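You operate a simulated robot arm through the tools that you are given. There is no shell and no other tool.

Carry out the task below with a simulated robot arm. There is one attempt and no reset: what you move stays moved.

Task
Wash the plain ring, then slide it home on the mandrel.
Fine: lower the dip tray into the cleaning tank till the dirt is gone and raise it again. Where these are worked on the way, their far stop is far enough and under half their travel is too little: dip tray.

It is judged by the outcome, as a careful person would: the job done as asked, and still so three seconds after it is handed in. It fails if anything else is knocked over, pushed out of place, dropped, spilled or broken.

Robot
A 7-joint arm with a two-finger parallel gripper, fixed in place. Base frame: the origin is on the floor under the middle of its stand, x ahead of it, y to its left, z up; the work surface is at about z = 90. Lengths are in cm, angles in degrees, forces in N, time in s.
With the tool pointing down near the work surface it reaches from about 30 to 68 cm from the base axis. Its first joint turns from -66.0 to 66.0 degrees. Payload 1.57 kg.
The tool frame sits at the grasp point between the pads (the TCP): z along the fingers, y along the line on which they close. The tips reach 3 cm beyond it. Largest opening 11 cm; finger width 2.4, thickness 1.2; the body of the gripper, 4.8 by 11.2 cm, starts 7.8 cm behind the TCP.
Orientation is told as [roll, pitch, yaw] about the base's x, y, z axes, in that order, counted from this pose: with the fingers straight down and closing along the base's y, the tool's x points along the base's -x, its y along +y and its z along -z.

Tools
- The arm moves only by the tool jog_arm. Its arguments are lists of equal length, an entry for each row: "dp": the shift along the tool's x, y, z in units of 300 mm (1.0 is 300 mm), a list of three; "angular": the turn, a rotation vector about the tool's x, y, z in units of 90 degrees (1.0 is 90 degrees), a list of three. In form: {"dp": [[tx, ty, tz], ...], "angular": [[ax, ay, az], ...]}. A call has 1 to 20 rows; each row is the pose to reach, as a shift and turn from the pose commanded when the call began, along the tool's axes at that moment. "jaw" is the gripper command, from -1 (fully open) to 1 (shut), values between in proportion, set as the call begins (left out, the last holds). A call with a number of a shift or a turn outside -1 to 1 is refused whole. Rows are played at 5 a second. More than 5 cm and 8.6 degrees between two rows, or a gripper value outside its range, and nothing of the call is played. A pose out of reach is approached as far as the arm can. The call stops where the force on the tool passes 60 N (or 10 N more than at its start, if that is more) or the arm is blocked; 0.2 s more then pass. Each finger travels about 10.8 cm/s and halts on what it meets, pressing with about 31 N; the grip force reading is that of the motor and also rises with nothing between the fingers. The clock runs only during rows and for 0.2 s after the last one: add rows that repeat a pose to give the fingers time. It gives the time, the measured TCP pose, the force on the tool (base axes), the opening and the grip force at its end, in the units of the frame above (readings bear some noise), with the torque about the TCP (base axes, N m) and any sound that the robot's microphone picked up, and new pictures: "pictures" is both (left out), scene, wrist or none.
- Cameras (640 x 400 px; columns grow to the right, rows downward): "scene" is fixed at [15.58, -37.93, 141.6]; the picture's right is [0.87, -0.49, 0.00], its down [-0.22, -0.38, -0.90] and it looks along [0.44, 0.78, -0.44] (base axes); focal length 245 px, centre (320, 200). "wrist" rides on the gripper at [7, 1.6, -14.1] in the tool frame; the picture's right is [-0.23, 0.97, 0.00], its down [-0.86, -0.20, -0.48] and it looks along [-0.47, -0.11, 0.88] (tool axes); focal length 222 px, centre (320, 200).
- locate(camera, pixels): for up to 12 pixels [column, row] of the newest picture of that camera ("zoom" is the newest enlarged one), the place [x, y, z] in the base frame of the surface seen there, good to about 0.2 cm. It takes no simulated time.
- enlarge(camera, box): a new picture of the part [left, top, right, bottom] of that camera's present view, enlarged. It takes no simulated time.
- finish_job(): hands the job in; it is judged then, once.

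Open the gripper and draw the arm clear of the work before you hand the job in, unless the task says otherwise.

The tools are called after "Emit:" as name(argument=value, ...) on one line, values as JSON. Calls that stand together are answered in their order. jog_arm: Moves the arm, as the interface text tells. Its arguments: {"type":"object","properties":{"dp":{"type":"array"},"angular":{"type":"array"},"jaw":{"type":"number"},"pictures":{"type":"string","enum":["both","scene","wrist","none"]}},"required":["dp","angular"]} The other tools are called the same way: locate (camera, pixels) gives the place of the surface under pixels of a picture; enlarge (camera, box) takes an enlarged picture of a part of a camera's view; finish_job () hands the job in.

At the start:

```text
time: 0.0
tcp_pos: [35.37, -7.87, 129.01]
tcp_rot: [0.0, -0.1, 0.1]
ft_force: [0.7, 0.7, 0.4]
torque: [-0.01, -0.02, -0.01]
grip_width: 10.97
gripper_force: 0.0
```

scene: 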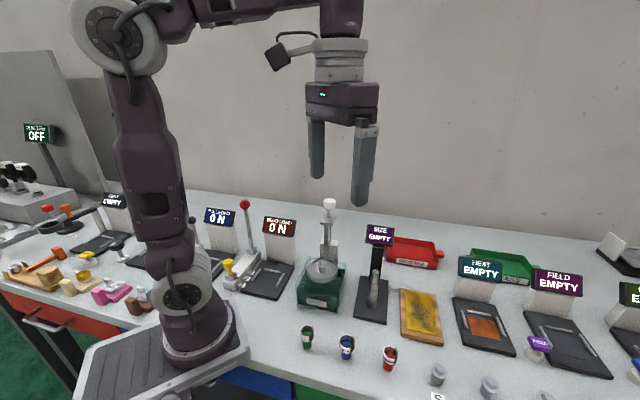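
wrist: 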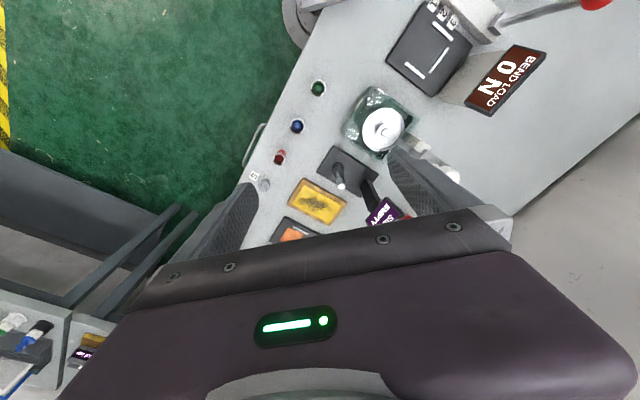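

I'll start by enlarging the scene areas: the rings at the front (300-500, 330-400), the tank at (322,275) and the mandrel at (375,285).

Emit:
enlarge(camera="scene", box=[280, 180, 440, 280])

Emit:
enlarge(camera="scene", box=[280, 280, 440, 380])

Emit:
enlarge(camera="scene", box=[400, 300, 560, 400])

Emit:
enlarge(camera="scene", box=[480, 220, 640, 400])

Emit:
enlarge(camera="scene", box=[0, 180, 240, 330])

Emit:
enlarge(camera="wrist", box=[240, 60, 440, 260])

```text
4.00 times, centred on (360, 230) of scene
```

zoom: 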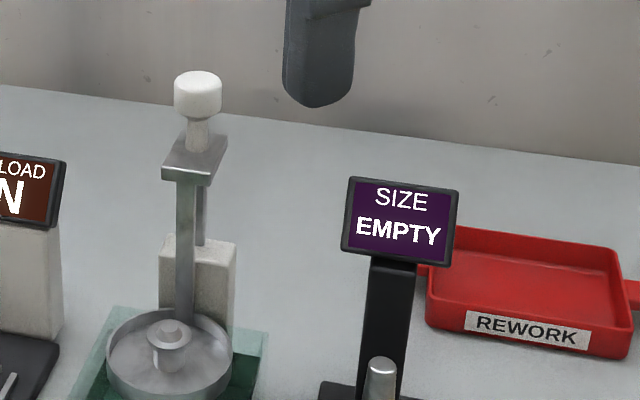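

```text
4.00 times, centred on (360, 330) of scene
```

zoom: 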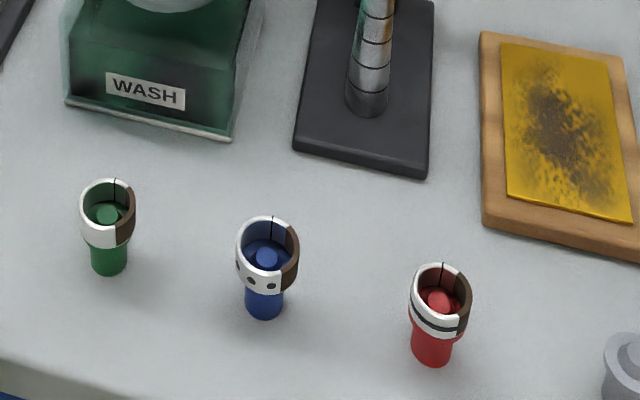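

```text
4.00 times, centred on (480, 350) of scene
```

zoom: 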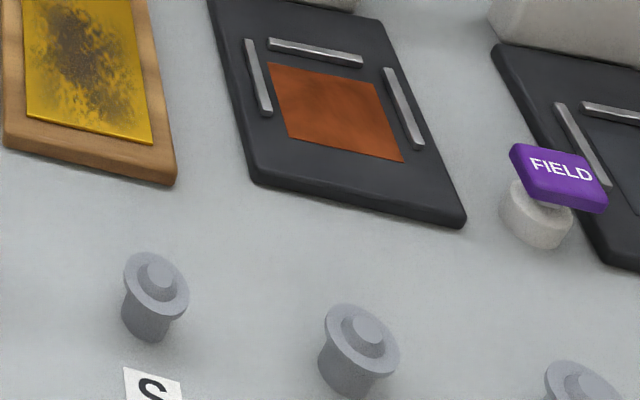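

```text
2.22 times, centred on (560, 310) of scene
```

zoom: 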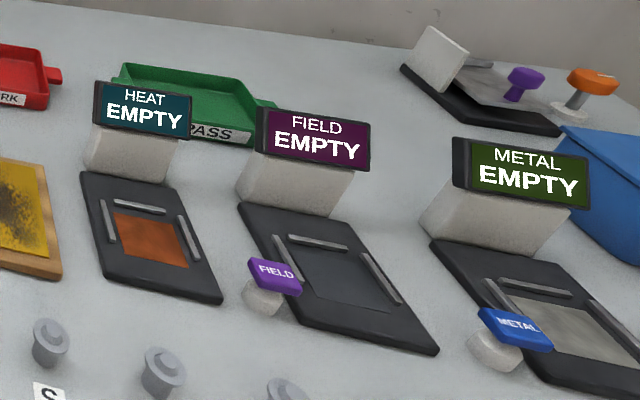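

```text
2.67 times, centred on (120, 255) of scene
```

zoom: 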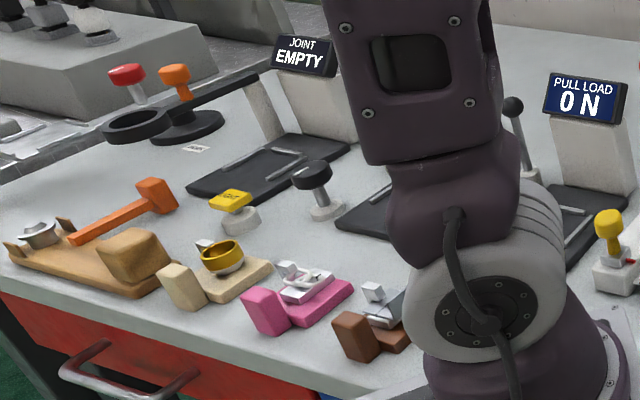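

```text
2.00 times, centred on (340, 160) of wrist
```

zoom: 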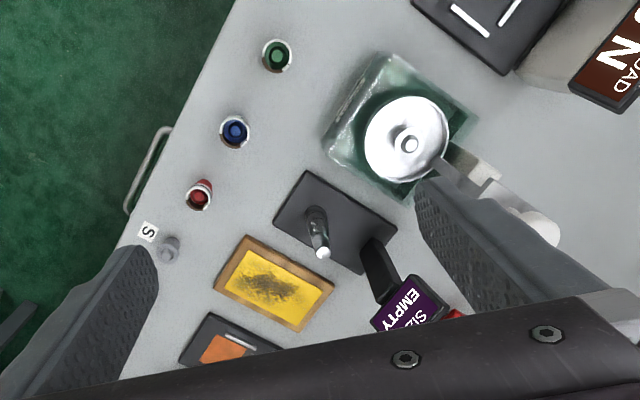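

Three rings sit on posts at about (306,335), (346,345) and (388,357); I zoom in further on each, plus the tank and the mandrel.

Emit:
enlarge(camera="scene", box=[290, 318, 322, 354])

Emit:
enlarge(camera="scene", box=[330, 326, 362, 364])

Emit:
enlarge(camera="scene", box=[372, 338, 404, 376])

Emit:
enlarge(camera="scene", box=[345, 220, 405, 330])

Emit:
enlarge(camera="scene", box=[285, 190, 365, 320])

Emit:
locate(camera="scene", pixels=[[306, 328], [307, 345], [330, 202], [321, 265], [376, 272], [372, 305], [346, 340], [389, 352], [330, 185], [372, 322], [395, 285], [320, 310]])

```text
11.11 times, centred on (306, 336) of scene
```

zoom: 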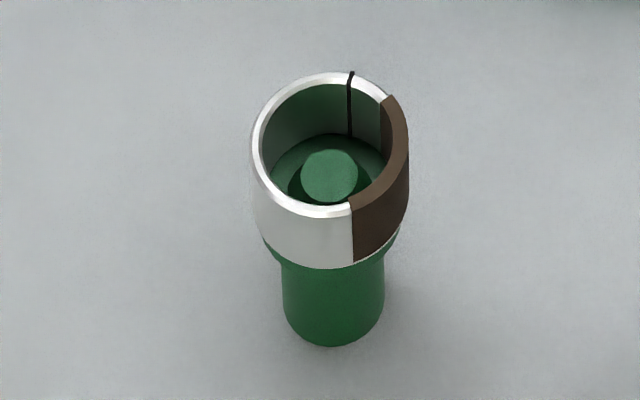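

```text
10.53 times, centred on (346, 345) of scene
```

zoom: 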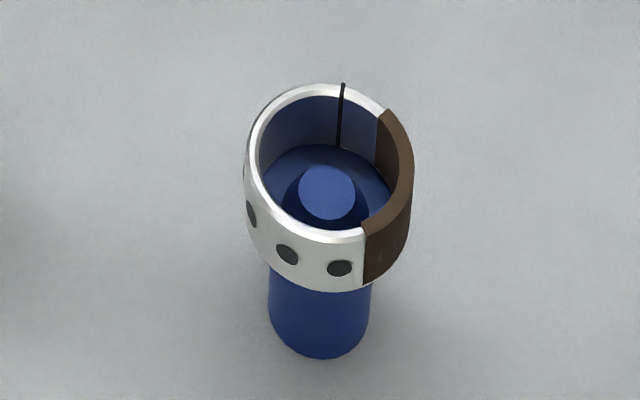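

```text
10.53 times, centred on (388, 357) of scene
```

zoom: 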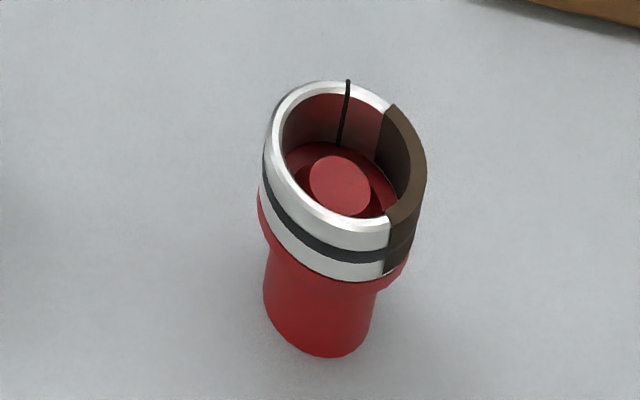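

```text
3.64 times, centred on (375, 275) of scene
```

zoom: 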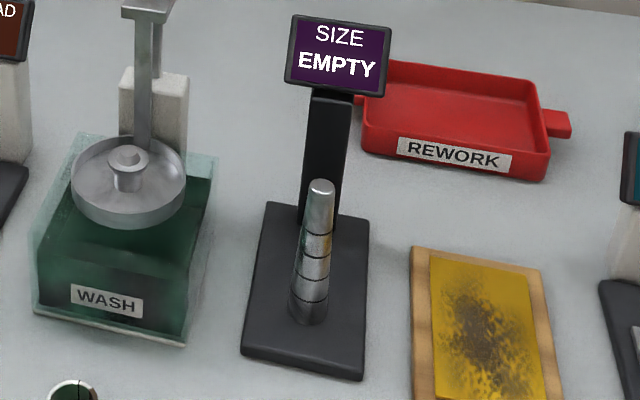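

```text
3.08 times, centred on (325, 255) of scene
```

zoom: 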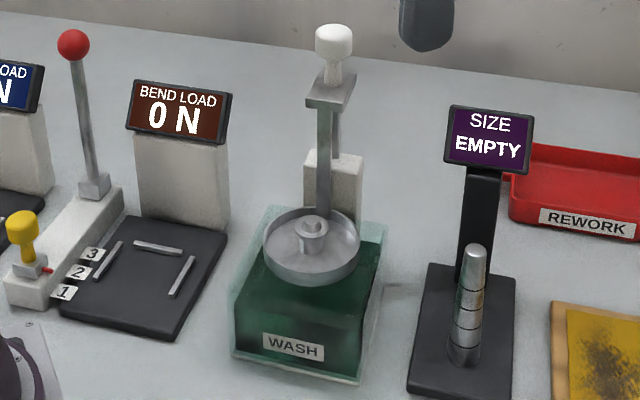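

```text
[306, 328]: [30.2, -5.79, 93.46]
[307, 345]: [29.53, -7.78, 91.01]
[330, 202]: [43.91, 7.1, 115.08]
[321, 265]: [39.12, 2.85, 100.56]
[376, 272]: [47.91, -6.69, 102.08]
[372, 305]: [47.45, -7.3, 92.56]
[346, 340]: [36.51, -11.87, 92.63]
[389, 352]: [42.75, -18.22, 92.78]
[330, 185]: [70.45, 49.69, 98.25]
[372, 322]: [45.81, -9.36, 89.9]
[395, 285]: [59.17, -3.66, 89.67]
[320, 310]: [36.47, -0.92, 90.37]
```

The ring on the green post (306,335) shows no dots or band, so it looks like the plain one. Now I measure its rim and post in a zoomed picture.

Emit:
enlarge(camera="scene", box=[290, 318, 322, 354])

Emit:
locate(camera="zoom", pixels=[[257, 160], [404, 120], [320, 75], [320, 212], [330, 175], [330, 120], [330, 240], [310, 262], [333, 340], [333, 275], [270, 200], [380, 240]])

```text
11.11 times, centred on (306, 336) of scene
```

zoom: 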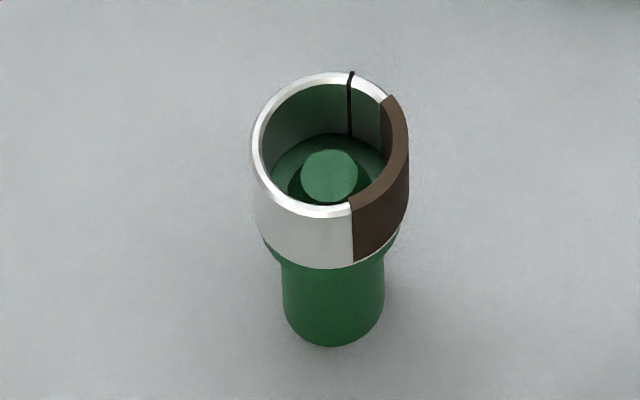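

```text
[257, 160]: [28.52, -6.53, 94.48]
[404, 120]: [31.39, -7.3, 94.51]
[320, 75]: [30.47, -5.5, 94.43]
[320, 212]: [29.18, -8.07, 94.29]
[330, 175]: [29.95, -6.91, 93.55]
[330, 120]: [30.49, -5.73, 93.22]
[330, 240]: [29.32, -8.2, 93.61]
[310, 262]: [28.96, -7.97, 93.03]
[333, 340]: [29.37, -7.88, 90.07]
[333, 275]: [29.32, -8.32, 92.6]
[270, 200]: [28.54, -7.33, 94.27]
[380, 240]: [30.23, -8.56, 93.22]
```

Ring centre is about (29.9,-6.85), top z 94.4, OD about 3 cm. Next I measure the tank's tray, seat, slide and knob.

Emit:
enlarge(camera="scene", box=[296, 250, 348, 290])

Emit:
locate(camera="zoom", pixels=[[312, 148], [312, 160], [312, 180], [270, 175], [350, 175], [310, 230], [310, 290], [160, 190], [470, 190], [310, 110], [280, 160], [345, 160]])

Emit:
enlarge(camera="scene", box=[306, 190, 354, 250])

Emit:
locate(camera="zoom", pixels=[[290, 70], [325, 70], [260, 70], [325, 100], [320, 130], [320, 160], [310, 200], [380, 300], [310, 300], [350, 200], [320, 52], [400, 300]])

```text
10.00 times, centred on (322, 270) of scene
```

zoom: 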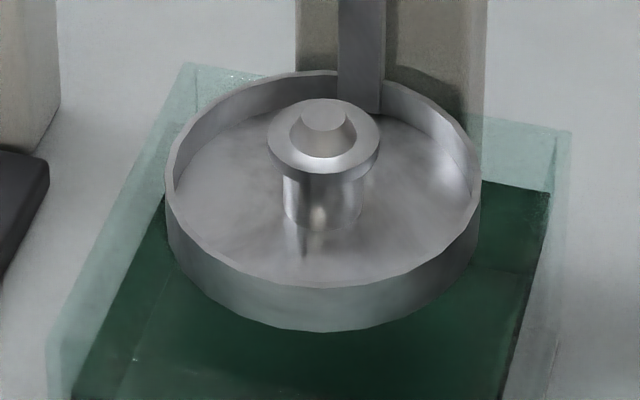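

```text
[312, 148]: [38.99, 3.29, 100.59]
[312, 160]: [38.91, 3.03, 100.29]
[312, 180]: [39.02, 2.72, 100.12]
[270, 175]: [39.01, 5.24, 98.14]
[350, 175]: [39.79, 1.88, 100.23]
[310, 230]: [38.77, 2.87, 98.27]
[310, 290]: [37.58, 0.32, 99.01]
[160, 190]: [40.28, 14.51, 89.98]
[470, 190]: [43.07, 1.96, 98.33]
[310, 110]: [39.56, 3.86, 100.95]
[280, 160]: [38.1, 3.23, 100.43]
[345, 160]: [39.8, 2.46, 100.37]
```

```text
6.67 times, centred on (330, 220) of scene
```

zoom: 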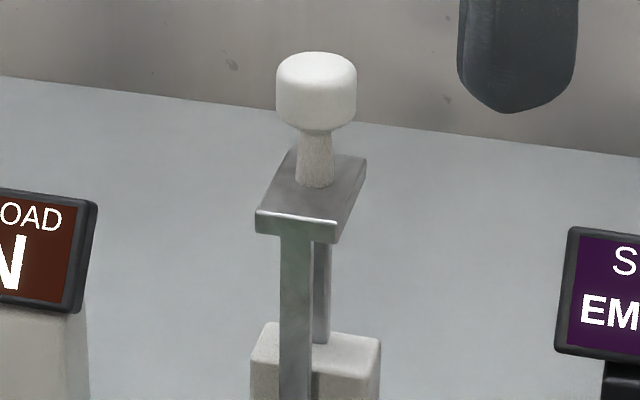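

```text
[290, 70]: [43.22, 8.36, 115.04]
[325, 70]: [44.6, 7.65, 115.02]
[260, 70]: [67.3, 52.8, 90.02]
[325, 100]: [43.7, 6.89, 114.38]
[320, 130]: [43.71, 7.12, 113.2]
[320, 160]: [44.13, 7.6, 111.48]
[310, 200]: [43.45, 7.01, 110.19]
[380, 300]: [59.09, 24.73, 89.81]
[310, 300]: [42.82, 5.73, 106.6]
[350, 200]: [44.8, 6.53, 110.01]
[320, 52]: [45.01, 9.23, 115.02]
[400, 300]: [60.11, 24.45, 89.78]
```

Seat pin is near (39.6,3.6) with top z≈101, and knob near (44,7.6) at z 113–115. Now I measure the mandrel and the SIZE display behind it.

Emit:
enlarge(camera="scene", box=[350, 260, 400, 325])

Emit:
locate(camera="zoom", pixels=[[324, 62], [324, 75], [302, 110], [340, 110], [318, 150], [314, 200], [305, 250], [300, 300], [262, 350], [320, 350], [295, 365], [335, 150]])

Emit:
enlarge(camera="scene", box=[345, 215, 409, 285])

Emit:
locate(camera="zoom", pixels=[[205, 70], [490, 90], [190, 160], [460, 180], [330, 120], [290, 190], [285, 300], [350, 210], [330, 62], [375, 330], [225, 65], [320, 300]])

```text
6.15 times, centred on (375, 292) of scene
```

zoom: 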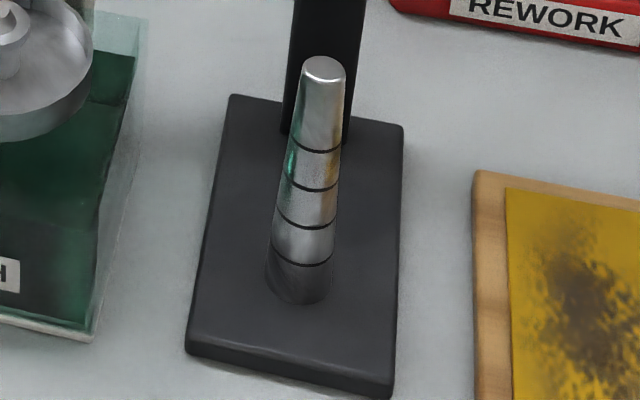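

```text
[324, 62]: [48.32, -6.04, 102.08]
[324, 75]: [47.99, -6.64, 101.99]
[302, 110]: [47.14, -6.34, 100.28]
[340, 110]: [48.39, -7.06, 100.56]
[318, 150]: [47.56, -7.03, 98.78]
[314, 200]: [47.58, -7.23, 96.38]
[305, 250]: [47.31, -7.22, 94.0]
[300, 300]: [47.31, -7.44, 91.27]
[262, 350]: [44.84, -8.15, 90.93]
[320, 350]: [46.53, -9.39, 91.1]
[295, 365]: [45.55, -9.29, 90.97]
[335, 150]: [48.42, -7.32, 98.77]
```

```text
5.71 times, centred on (377, 250) of scene
```

zoom: 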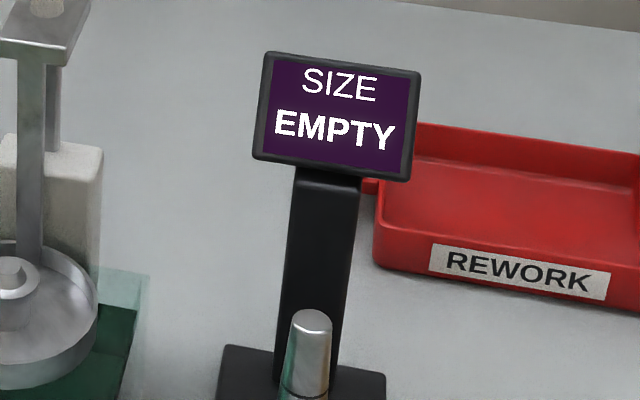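

```text
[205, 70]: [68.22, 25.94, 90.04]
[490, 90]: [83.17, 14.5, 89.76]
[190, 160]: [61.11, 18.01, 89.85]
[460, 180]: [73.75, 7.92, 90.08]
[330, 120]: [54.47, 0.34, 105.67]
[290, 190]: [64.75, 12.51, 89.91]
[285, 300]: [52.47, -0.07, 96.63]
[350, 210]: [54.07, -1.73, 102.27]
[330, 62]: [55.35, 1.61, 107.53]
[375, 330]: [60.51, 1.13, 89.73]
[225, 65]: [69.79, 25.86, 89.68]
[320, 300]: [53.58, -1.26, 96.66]
```

The mandrel axis is near (48,-6.3), its top z≈102, with the SIZE post about 8 cm behind it in the +x+y direction. I move above the green-post ring, yaw about 43° so the gripper body stays clear of the columns later, and set a 5 cm opening.

Emit:
jog_arm(dp=[[0.0304, 0.0057, 0.0778], [0.0608, 0.0113, 0.1556], [0.0912, 0.017, 0.2333], [0.1215, 0.0227, 0.3111], [0.1519, 0.0283, 0.3889], [0.1823, 0.034, 0.4667], [0.1823, 0.034, 0.4667]], angular=[[0, 0, -0.0796], [0, 0, -0.1593], [0, 0, -0.2389], [0, 0, -0.3185], [0, 0, -0.3981], [0, 0, -0.4778], [0, 0, -0.4778]], jaw=0.09)

```text
time: 1.6
tcp_pos: [29.8, -6.92, 115.0]
tcp_rot: [0.0, 0.0, 43.1]
ft_force: [0.2, 0.0, -0.3]
torque: [-0.04, 0.02, 0.02]
grip_width: 5.03
gripper_force: 0.0
```

scene: 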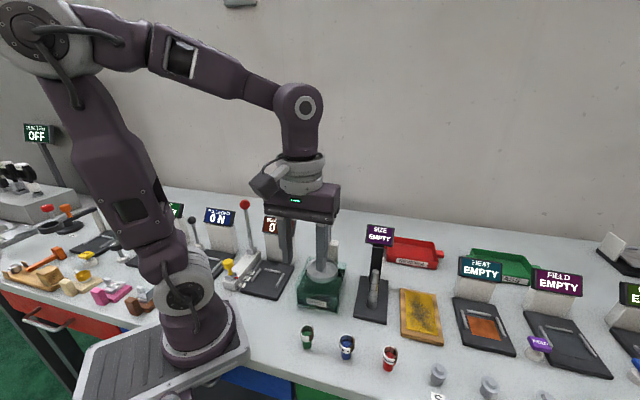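
wrist: 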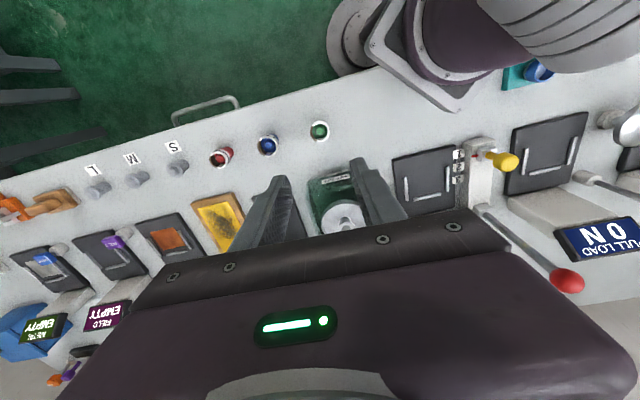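

The arm is above the ring, which is seen at (319,131) in the wrist picture, nearly where the tool axis projects (320,133). I zoom in to measure the ring centre more precisely and confirm it is plain.

Emit:
enlarge(camera="wrist", box=[300, 115, 340, 145])

Emit:
locate(camera="zoom", pixels=[[230, 180], [400, 180], [310, 100], [310, 270], [320, 180], [250, 120], [380, 240], [250, 240], [370, 110]])

```text
13.33 times, centred on (320, 130) of wrist
```

zoom: 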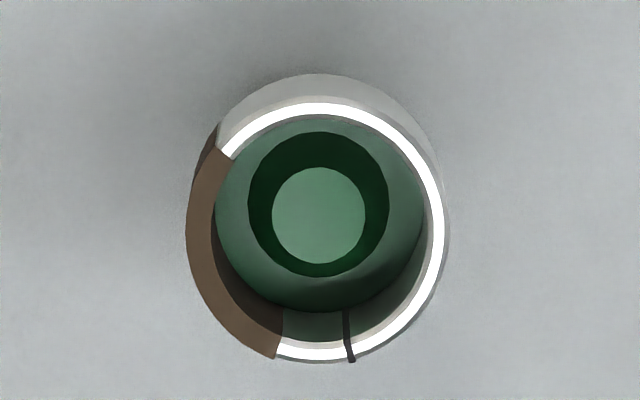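

```text
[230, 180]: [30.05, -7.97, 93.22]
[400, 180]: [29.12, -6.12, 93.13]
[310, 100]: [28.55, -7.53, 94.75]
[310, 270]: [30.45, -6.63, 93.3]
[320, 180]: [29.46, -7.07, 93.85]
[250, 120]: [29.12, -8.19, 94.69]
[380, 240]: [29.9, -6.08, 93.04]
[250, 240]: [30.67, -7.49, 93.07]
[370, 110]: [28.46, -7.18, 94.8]
```

The ring is plain all round (apart from the dirt and seam) and centred under the tool. I descend until the tips are at about z 93.3.

Emit:
jog_arm(dp=[[0, 0, 0.12], [0, 0, 0.24], [0, 0, 0.36], [0, 0, 0.46], [0, 0, 0.54], [0, 0, 0.6], [0, 0, 0.6233], [0, 0, 0.6233]], angular=[[0, 0, 0], [0, 0, 0], [0, 0, 0], [0, 0, 0], [0, 0, 0], [0, 0, 0], [0, 0, 0], [0, 0, 0]])

```text
time: 3.4
tcp_pos: [29.98, -6.95, 96.16]
tcp_rot: [0.1, -0.1, 43.1]
ft_force: [0.8, -0.3, -0.8]
torque: [-0.01, -0.02, 0.0]
grip_width: 5.01
gripper_force: 0.0
```

scene: 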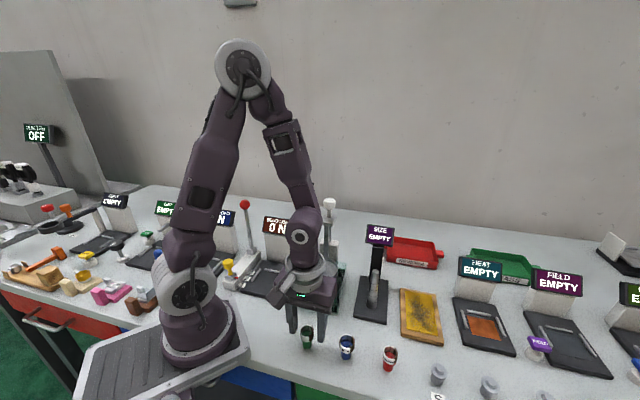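
wrist: 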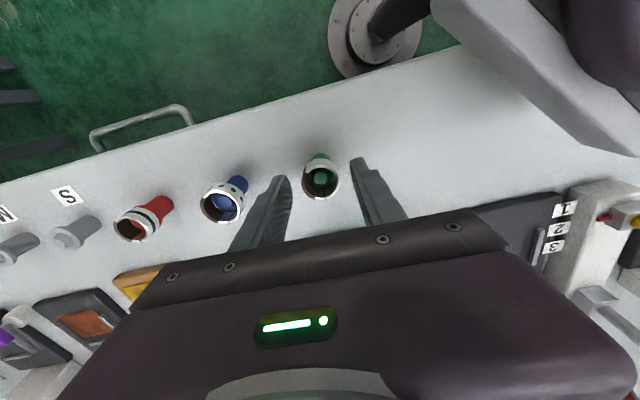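

The ring appears between the fingers at (320,175). I zoom in to check both tips straddle the ring before closing.

Emit:
enlarge(camera="wrist", box=[260, 135, 390, 225])

Emit:
enlarge(camera="scene", box=[270, 290, 350, 360])

```text
4.44 times, centred on (325, 180) of wrist
```

zoom: 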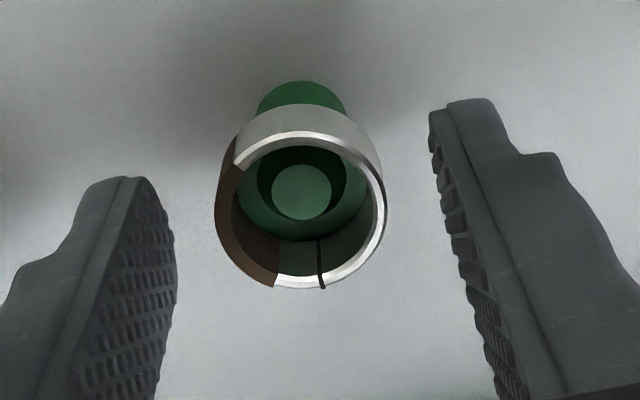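

```text
5.71 times, centred on (310, 325) of scene
```

zoom: 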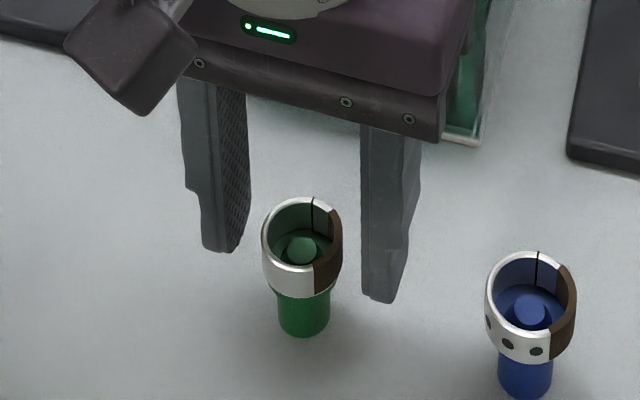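

Both fingers straddle the ring, with the tips at about its lower half. I close the gripper in place.

Emit:
jog_arm(dp=[[0, 0, 0], [0, 0, 0], [0, 0, 0], [0, 0, 0]], angular=[[0, 0, 0], [0, 0, 0], [0, 0, 0], [0, 0, 0]], jaw=1.0)

```text
time: 4.4
tcp_pos: [29.98, -6.94, 95.99]
tcp_rot: [-0.1, 0.0, 43.0]
ft_force: [0.0, 0.6, 0.2]
torque: [-0.03, 0.01, 0.04]
grip_width: 2.77
gripper_force: 31.2
```

scene: 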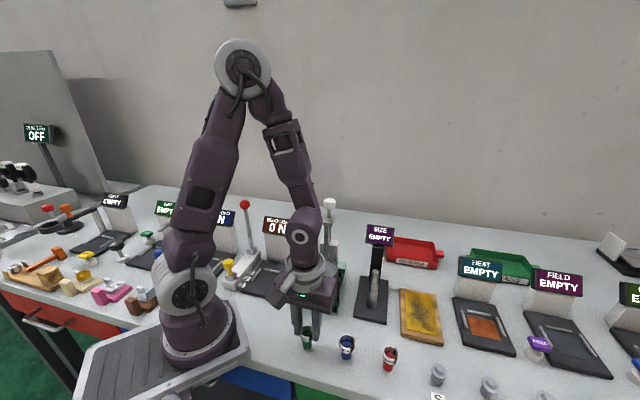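
wrist: 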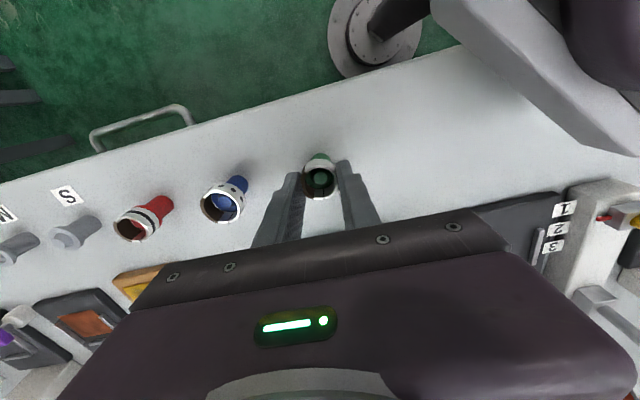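

The grip closed at 2.77 cm with 31 N, so the ring is held. I lift straight up 12 cm.

Emit:
jog_arm(dp=[[0, 0, -0.02], [0, 0, -0.05], [0, 0, -0.1], [0, 0, -0.18], [0, 0, -0.26], [0, 0, -0.34], [0, 0, -0.4], [0, 0, -0.4]], angular=[[0, 0, 0], [0, 0, 0], [0, 0, 0], [0, 0, 0], [0, 0, 0], [0, 0, 0], [0, 0, 0], [0, 0, 0]])

```text
time: 6.2
tcp_pos: [29.86, -6.89, 108.02]
tcp_rot: [0.1, 0.0, 43.0]
ft_force: [0.2, 0.3, 0.3]
torque: [-0.01, 0.0, 0.02]
grip_width: 0.02
gripper_force: 21.2
```

scene: 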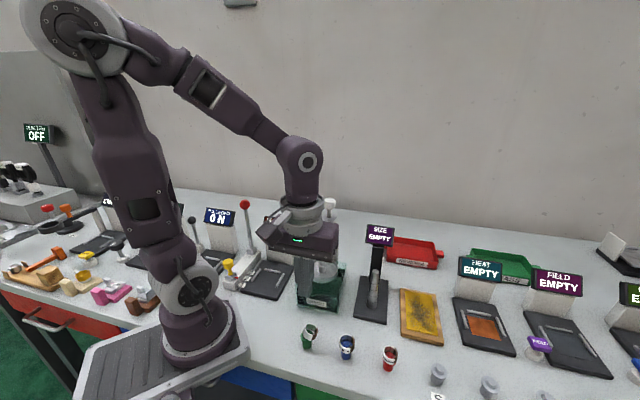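
wrist: 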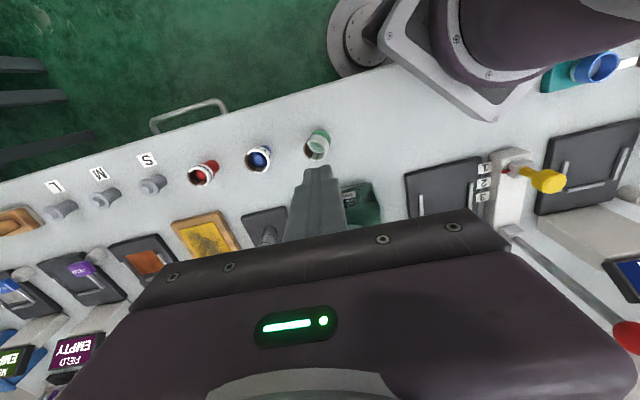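

The grip slipped: the opening is 0.02 cm and the ring stayed behind at (310,332). I zoom in to see how it now sits on its post.

Emit:
enlarge(camera="scene", box=[290, 314, 330, 358])

Emit:
locate(camera="zoom", pixels=[[320, 150], [320, 60], [320, 240], [250, 150], [400, 150], [320, 300], [320, 350], [360, 180], [280, 180]])

Emit:
enlarge(camera="wrist", box=[290, 115, 350, 175])

```text
9.09 times, centred on (310, 336) of scene
```

zoom: 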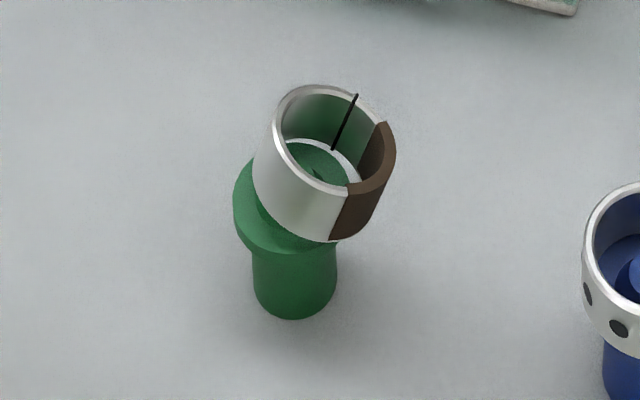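

```text
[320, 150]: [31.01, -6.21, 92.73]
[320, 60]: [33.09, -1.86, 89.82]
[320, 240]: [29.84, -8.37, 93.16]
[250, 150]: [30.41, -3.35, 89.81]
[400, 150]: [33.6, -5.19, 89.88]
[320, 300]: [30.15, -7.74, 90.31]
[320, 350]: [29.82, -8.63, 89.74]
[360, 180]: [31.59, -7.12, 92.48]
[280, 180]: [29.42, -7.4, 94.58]
```

```text
6.67 times, centred on (320, 145) of wrist
```

zoom: 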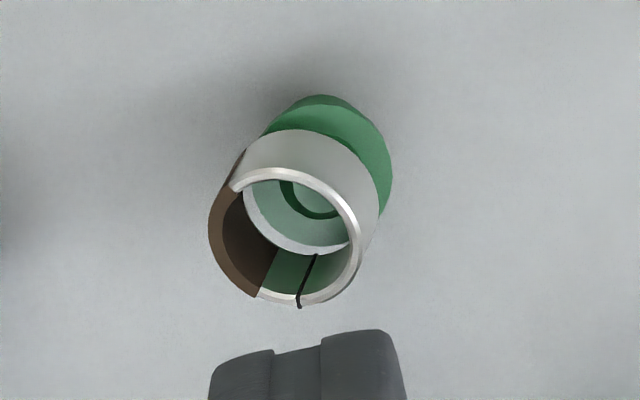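

The ring came off the fingertips and now leans on its post, still caught on the pin; the grip width of 2.77 against an OD near 2.95 suggests the tips flare, so I should grip deeper. I measure the tilted ring's rim precisely.

Emit:
enlarge(camera="scene", box=[298, 322, 322, 352])

Emit:
locate(camera="zoom", pixels=[[245, 140], [240, 70], [270, 30], [330, 12], [400, 25], [440, 70], [440, 120], [400, 160], [350, 178], [290, 170], [200, 140], [200, 200]])

Emit:
locate(camera="zoom", pixels=[[232, 190], [270, 225], [320, 250], [370, 255], [410, 230], [320, 130], [300, 110], [340, 120], [360, 110], [220, 230], [300, 270], [350, 90]])

```text
13.33 times, centred on (310, 337) of scene
```

zoom: 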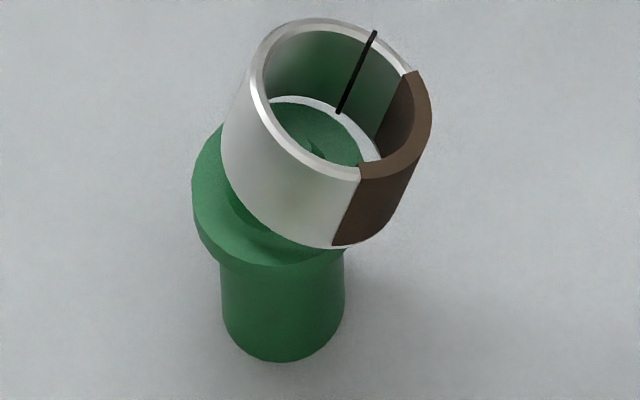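

```text
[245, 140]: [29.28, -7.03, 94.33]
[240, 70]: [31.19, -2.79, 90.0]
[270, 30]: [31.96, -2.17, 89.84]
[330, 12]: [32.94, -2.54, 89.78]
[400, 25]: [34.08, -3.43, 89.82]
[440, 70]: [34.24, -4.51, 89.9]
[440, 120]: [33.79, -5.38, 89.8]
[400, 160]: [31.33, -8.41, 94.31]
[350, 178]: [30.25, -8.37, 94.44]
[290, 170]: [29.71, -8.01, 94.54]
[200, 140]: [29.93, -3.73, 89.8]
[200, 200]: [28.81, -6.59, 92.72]
```

```text
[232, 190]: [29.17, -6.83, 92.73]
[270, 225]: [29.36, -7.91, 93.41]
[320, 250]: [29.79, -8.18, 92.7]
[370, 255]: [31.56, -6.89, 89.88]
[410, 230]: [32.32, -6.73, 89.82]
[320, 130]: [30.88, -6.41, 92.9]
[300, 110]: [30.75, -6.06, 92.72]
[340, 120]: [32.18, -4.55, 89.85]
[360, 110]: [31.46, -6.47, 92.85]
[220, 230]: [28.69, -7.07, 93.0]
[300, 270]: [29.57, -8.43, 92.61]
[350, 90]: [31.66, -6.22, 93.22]
```

The ring leans roughly 16° to the right (+x,-y) with its centre near (30.6,-7.1,93.7), still around the pin. I zoom on the closed fingers to check the pad profile near the tips.

Emit:
enlarge(camera="scene", box=[270, 225, 350, 315])

Emit:
enlarge(camera="wrist", box=[260, 150, 380, 250])

```text
4.44 times, centred on (310, 270) of scene
```

zoom: 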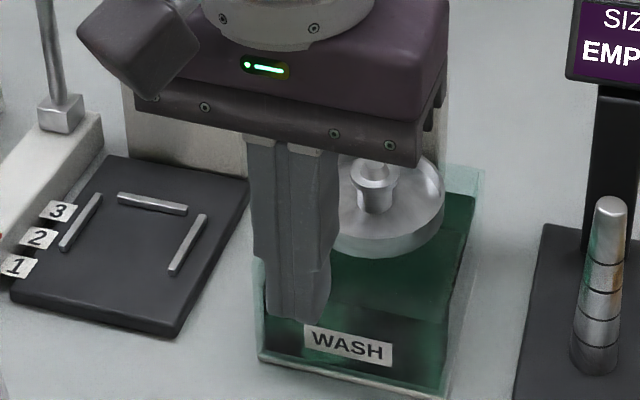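

```text
4.00 times, centred on (320, 200) of wrist
```

zoom: 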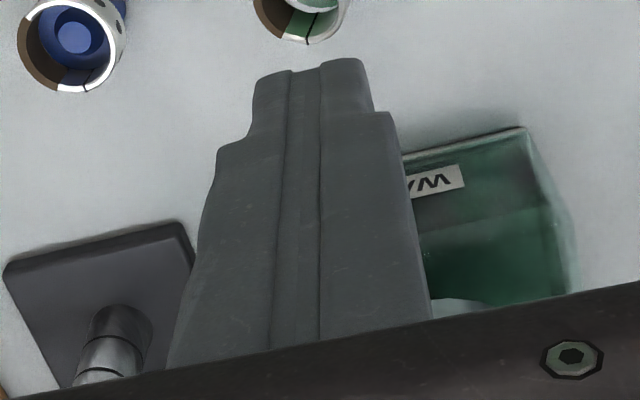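

I look closer at the fingertip profile at wrist (316,168), to understand how the pads end.

Emit:
enlarge(camera="wrist", box=[298, 158, 346, 190])

Emit:
enlarge(camera="scene", box=[318, 255, 330, 265])

Emit:
enlarge(camera="scene", box=[320, 325, 372, 365])

```text
12.50 times, centred on (322, 174) of wrist
```

zoom: 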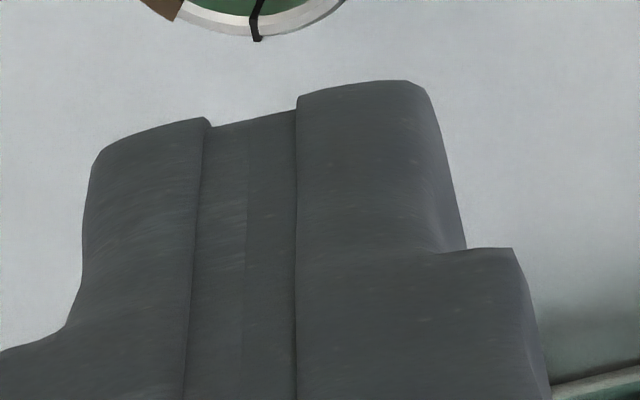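

```text
16.00 times, centred on (324, 260) of scene
```

zoom: 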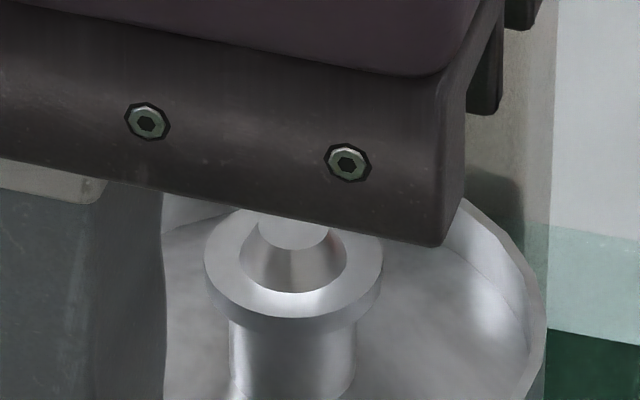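

```text
10.00 times, centred on (346, 345) of scene
```

zoom: 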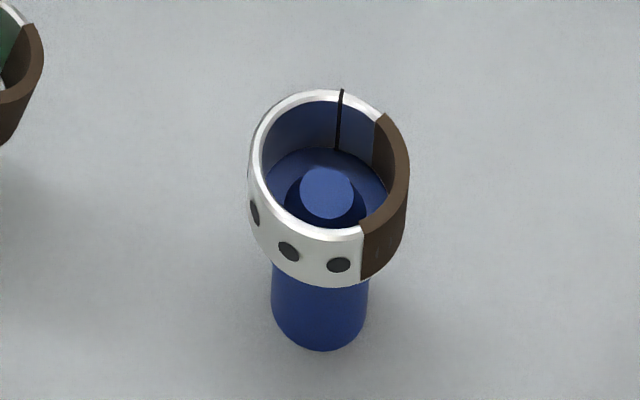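

The pads look flat to the tips, and the 2.77 cm width matches the post flange (~2.77), so I probably clamped the flange with the tips. I'll regrip with the tips just above the flange, closing along the lean direction so that the pads right the ring; first I hover over it with yaw ≈ 60° and open to 5 cm to look.

Emit:
jog_arm(dp=[[-0.0044, -0.0073, 0.0444], [-0.0089, -0.0146, 0.0889], [-0.0133, -0.0219, 0.1333], [-0.0133, -0.0219, 0.1333]], angular=[[0, 0, -0.0652], [0, 0, -0.1304], [0, 0, -0.1956], [0, 0, -0.1956]], jaw=0.09)

```text
time: 7.2
tcp_pos: [30.41, -7.21, 104.13]
tcp_rot: [0.0, 0.0, 60.6]
ft_force: [0.7, -0.4, 0.2]
torque: [0.0, -0.01, -0.03]
grip_width: 5.02
gripper_force: 0.1
```

scene: 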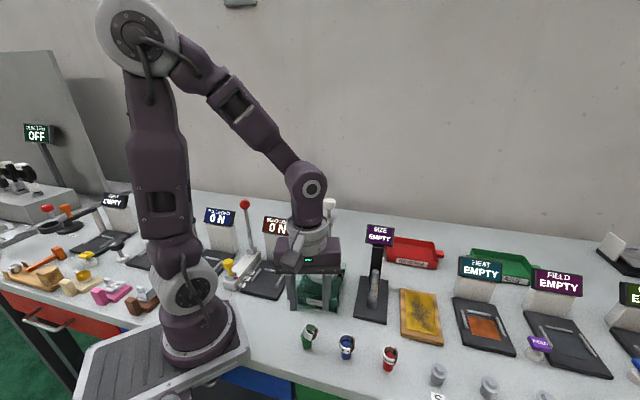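
wrist: 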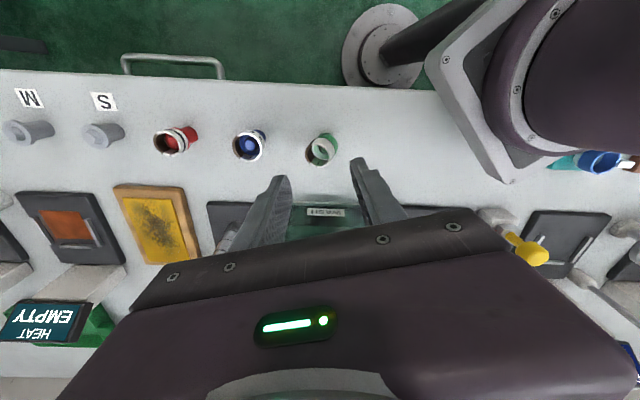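

The ring is at (320,150) in the wrist picture. I zoom in and measure its rim and the post from this near-overhead view.

Emit:
enlarge(camera="wrist", box=[298, 128, 346, 172])

Emit:
locate(camera="zoom", pixels=[[215, 230], [215, 290], [260, 330], [320, 310], [360, 250], [340, 200], [290, 190], [250, 195], [400, 130], [440, 180], [430, 230], [330, 100]])

```text
9.09 times, centred on (322, 150) of wrist
```

zoom: 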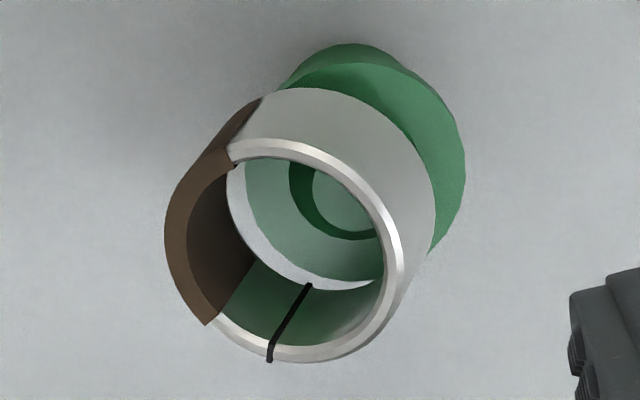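

```text
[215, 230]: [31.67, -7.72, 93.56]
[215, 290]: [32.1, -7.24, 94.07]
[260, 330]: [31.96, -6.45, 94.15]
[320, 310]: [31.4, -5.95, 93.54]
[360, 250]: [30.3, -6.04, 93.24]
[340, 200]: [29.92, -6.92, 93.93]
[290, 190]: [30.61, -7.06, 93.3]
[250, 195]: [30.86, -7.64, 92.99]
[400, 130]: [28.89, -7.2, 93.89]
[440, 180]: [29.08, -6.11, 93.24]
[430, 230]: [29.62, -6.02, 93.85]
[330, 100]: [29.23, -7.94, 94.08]
```

From this view the ring leans about 17° along the closing axis, so gripping at that axis would only catch two corners. Closing across the lean is better (contact along the ring's level diameter), so I turn 90° about the tool axis to yaw ≈ -29° while staying above.

Emit:
jog_arm(dp=[[-0.0005, -0.0003, 0], [-0.001, -0.0006, 0], [-0.0015, -0.0009, 0], [-0.002, -0.0012, 0], [-0.0025, -0.0015, 0], [-0.003, -0.0018, 0], [-0.0035, -0.002, 0], [-0.004, -0.0022, 0], [-0.0045, -0.0024, 0], [-0.005, -0.0026, 0], [-0.0052, -0.0028, 0], [-0.0052, -0.0028, 0]], angular=[[0, 0, 0.0909], [0, 0, 0.1818], [0, 0, 0.2727], [0, 0, 0.3636], [0, 0, 0.4545], [0, 0, 0.5454], [0, 0, 0.6363], [0, 0, 0.7272], [0, 0, 0.8181], [0, 0, 0.909], [0, 0, 1.0], [0, 0, 1.0]])

```text
time: 9.8
tcp_pos: [30.64, -6.98, 104.09]
tcp_rot: [0.1, 0.0, -29.5]
ft_force: [0.6, -0.5, 0.2]
torque: [0.0, 0.01, 0.02]
grip_width: 5.0
gripper_force: 0.0
```

scene: 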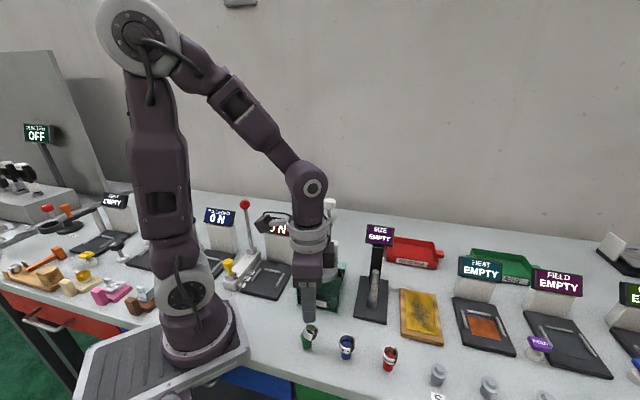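
wrist: 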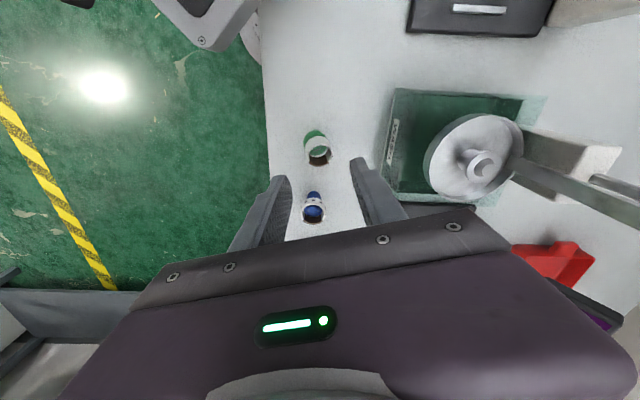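

Now the ring is at (316,150) between the fingers, with the lean pointing down in the picture. I zoom to measure its centre relative to the tool axis.

Emit:
enlarge(camera="wrist", box=[296, 124, 344, 172])

Emit:
locate(camera="zoom", pixels=[[200, 260], [290, 330], [370, 240], [280, 200], [330, 210], [240, 120], [330, 100], [290, 240], [330, 260], [250, 180], [365, 180], [220, 300]])

```text
8.33 times, centred on (320, 148) of wrist
```

zoom: 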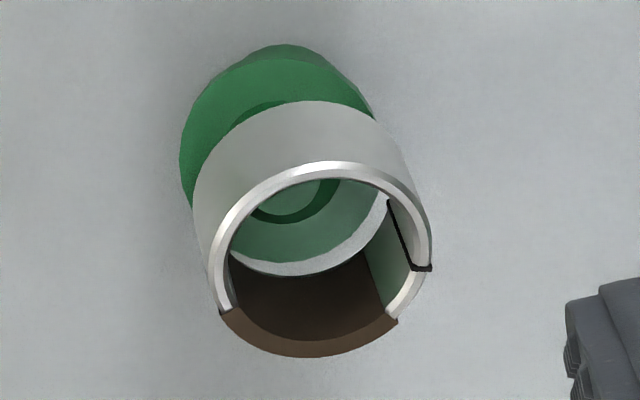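

```text
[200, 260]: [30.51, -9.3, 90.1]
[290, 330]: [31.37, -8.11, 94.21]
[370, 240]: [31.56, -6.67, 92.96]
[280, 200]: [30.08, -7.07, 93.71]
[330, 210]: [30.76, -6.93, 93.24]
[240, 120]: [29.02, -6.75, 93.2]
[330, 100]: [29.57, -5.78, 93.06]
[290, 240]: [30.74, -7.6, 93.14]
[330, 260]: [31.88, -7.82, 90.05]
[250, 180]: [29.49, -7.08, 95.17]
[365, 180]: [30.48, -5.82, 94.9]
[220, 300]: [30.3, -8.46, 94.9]
```

The lean points toward the dirt side; the pads at this yaw will meet clean metal, and the ring's mid-height is centred under the tool within about 0.1 cm. I descend 7.5 cm slowly so that the tips stop at about z 93.5, just above the flange (z≈93.25).

Emit:
jog_arm(dp=[[0, 0, 0.06], [0, 0, 0.12], [0, 0, 0.17], [0, 0, 0.21], [0, 0, 0.235], [0, 0, 0.25], [0, 0, 0.25]], angular=[[0, 0, 0], [0, 0, 0], [0, 0, 0], [0, 0, 0], [0, 0, 0], [0, 0, 0], [0, 0, 0]])

```text
time: 11.4
tcp_pos: [30.85, -6.97, 96.78]
tcp_rot: [0.0, 0.1, -29.4]
ft_force: [-1.3, 0.5, 0.4]
torque: [0.01, -0.03, -0.03]
grip_width: 5.01
gripper_force: 0.2
```

scene: 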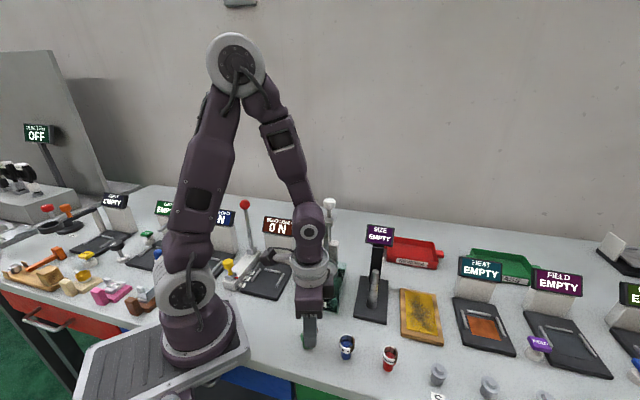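
wrist: 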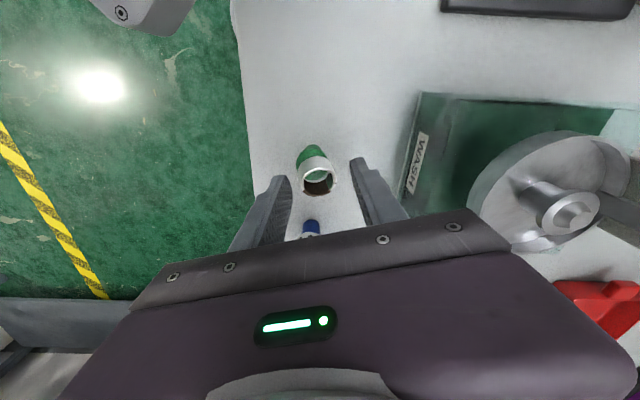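

TCP reads z 96.78. I zoom in on the ring between the fingers to check the tip height relative to the ring and flange.

Emit:
enlarge(camera="wrist", box=[260, 135, 380, 215])

Emit:
enlarge(camera="scene", box=[285, 300, 335, 355])

```text
5.00 times, centred on (320, 175) of wrist
```

zoom: 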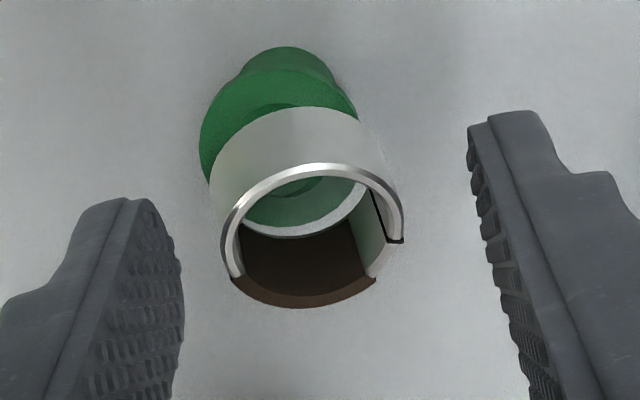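

```text
7.27 times, centred on (310, 328) of scene
```

zoom: 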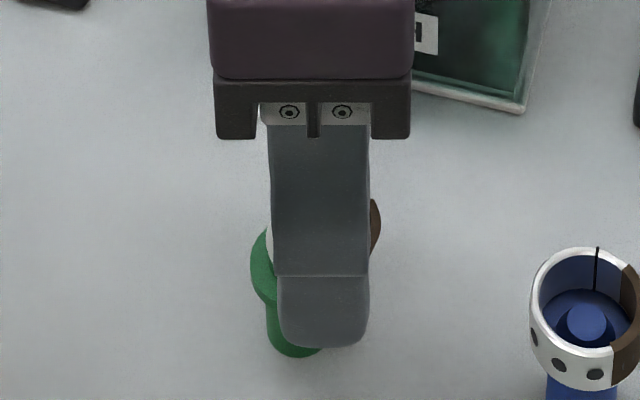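

Tips are slightly above the flange; the ring centre sits about 0.17 cm to the tool's -y side. I shift there, drop 0.15 cm, then close in the next call.

Emit:
jog_arm(dp=[[0, -0.003, 0], [0, -0.0057, 0.003], [0, -0.0057, 0.005], [0, -0.0057, 0.005]], angular=[[0, 0, 0], [0, 0, 0], [0, 0, 0], [0, 0, 0]], pictures="none")

Emit:
jog_arm(dp=[[0, 0, 0], [0, 0, 0], [0, 0, 0], [0, 0, 0]], angular=[[0, 0, 0], [0, 0, 0], [0, 0, 0], [0, 0, 0]], jaw=1.0)

```text
time: 12.4
tcp_pos: [30.74, -7.23, 96.69]
tcp_rot: [0.0, 0.0, -29.4]
ft_force: [-0.6, 0.2, -0.6]
torque: [0.02, 0.02, -0.04]
grip_width: 5.03
gripper_force: 0.1
```

```text
time: 13.4
tcp_pos: [30.87, -7.17, 96.59]
tcp_rot: [0.0, 0.1, -29.4]
ft_force: [1.2, -1.1, 1.7]
torque: [-0.08, -0.06, 0.03]
grip_width: 2.78
gripper_force: 31.1
```

scene: 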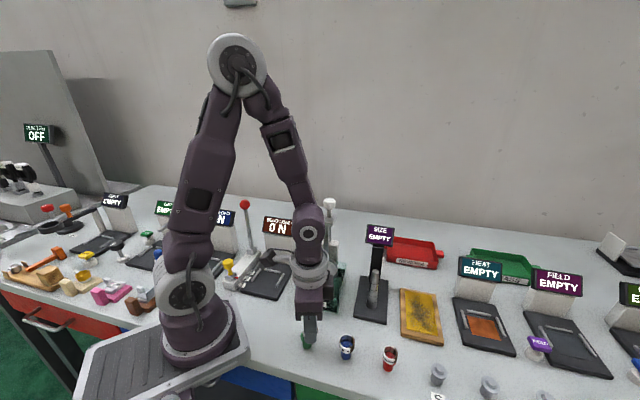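
wrist: 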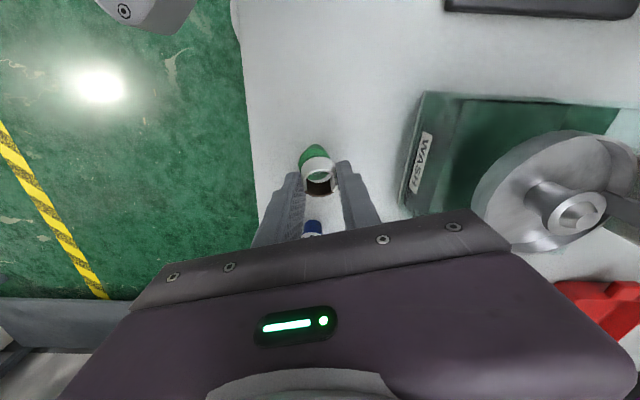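

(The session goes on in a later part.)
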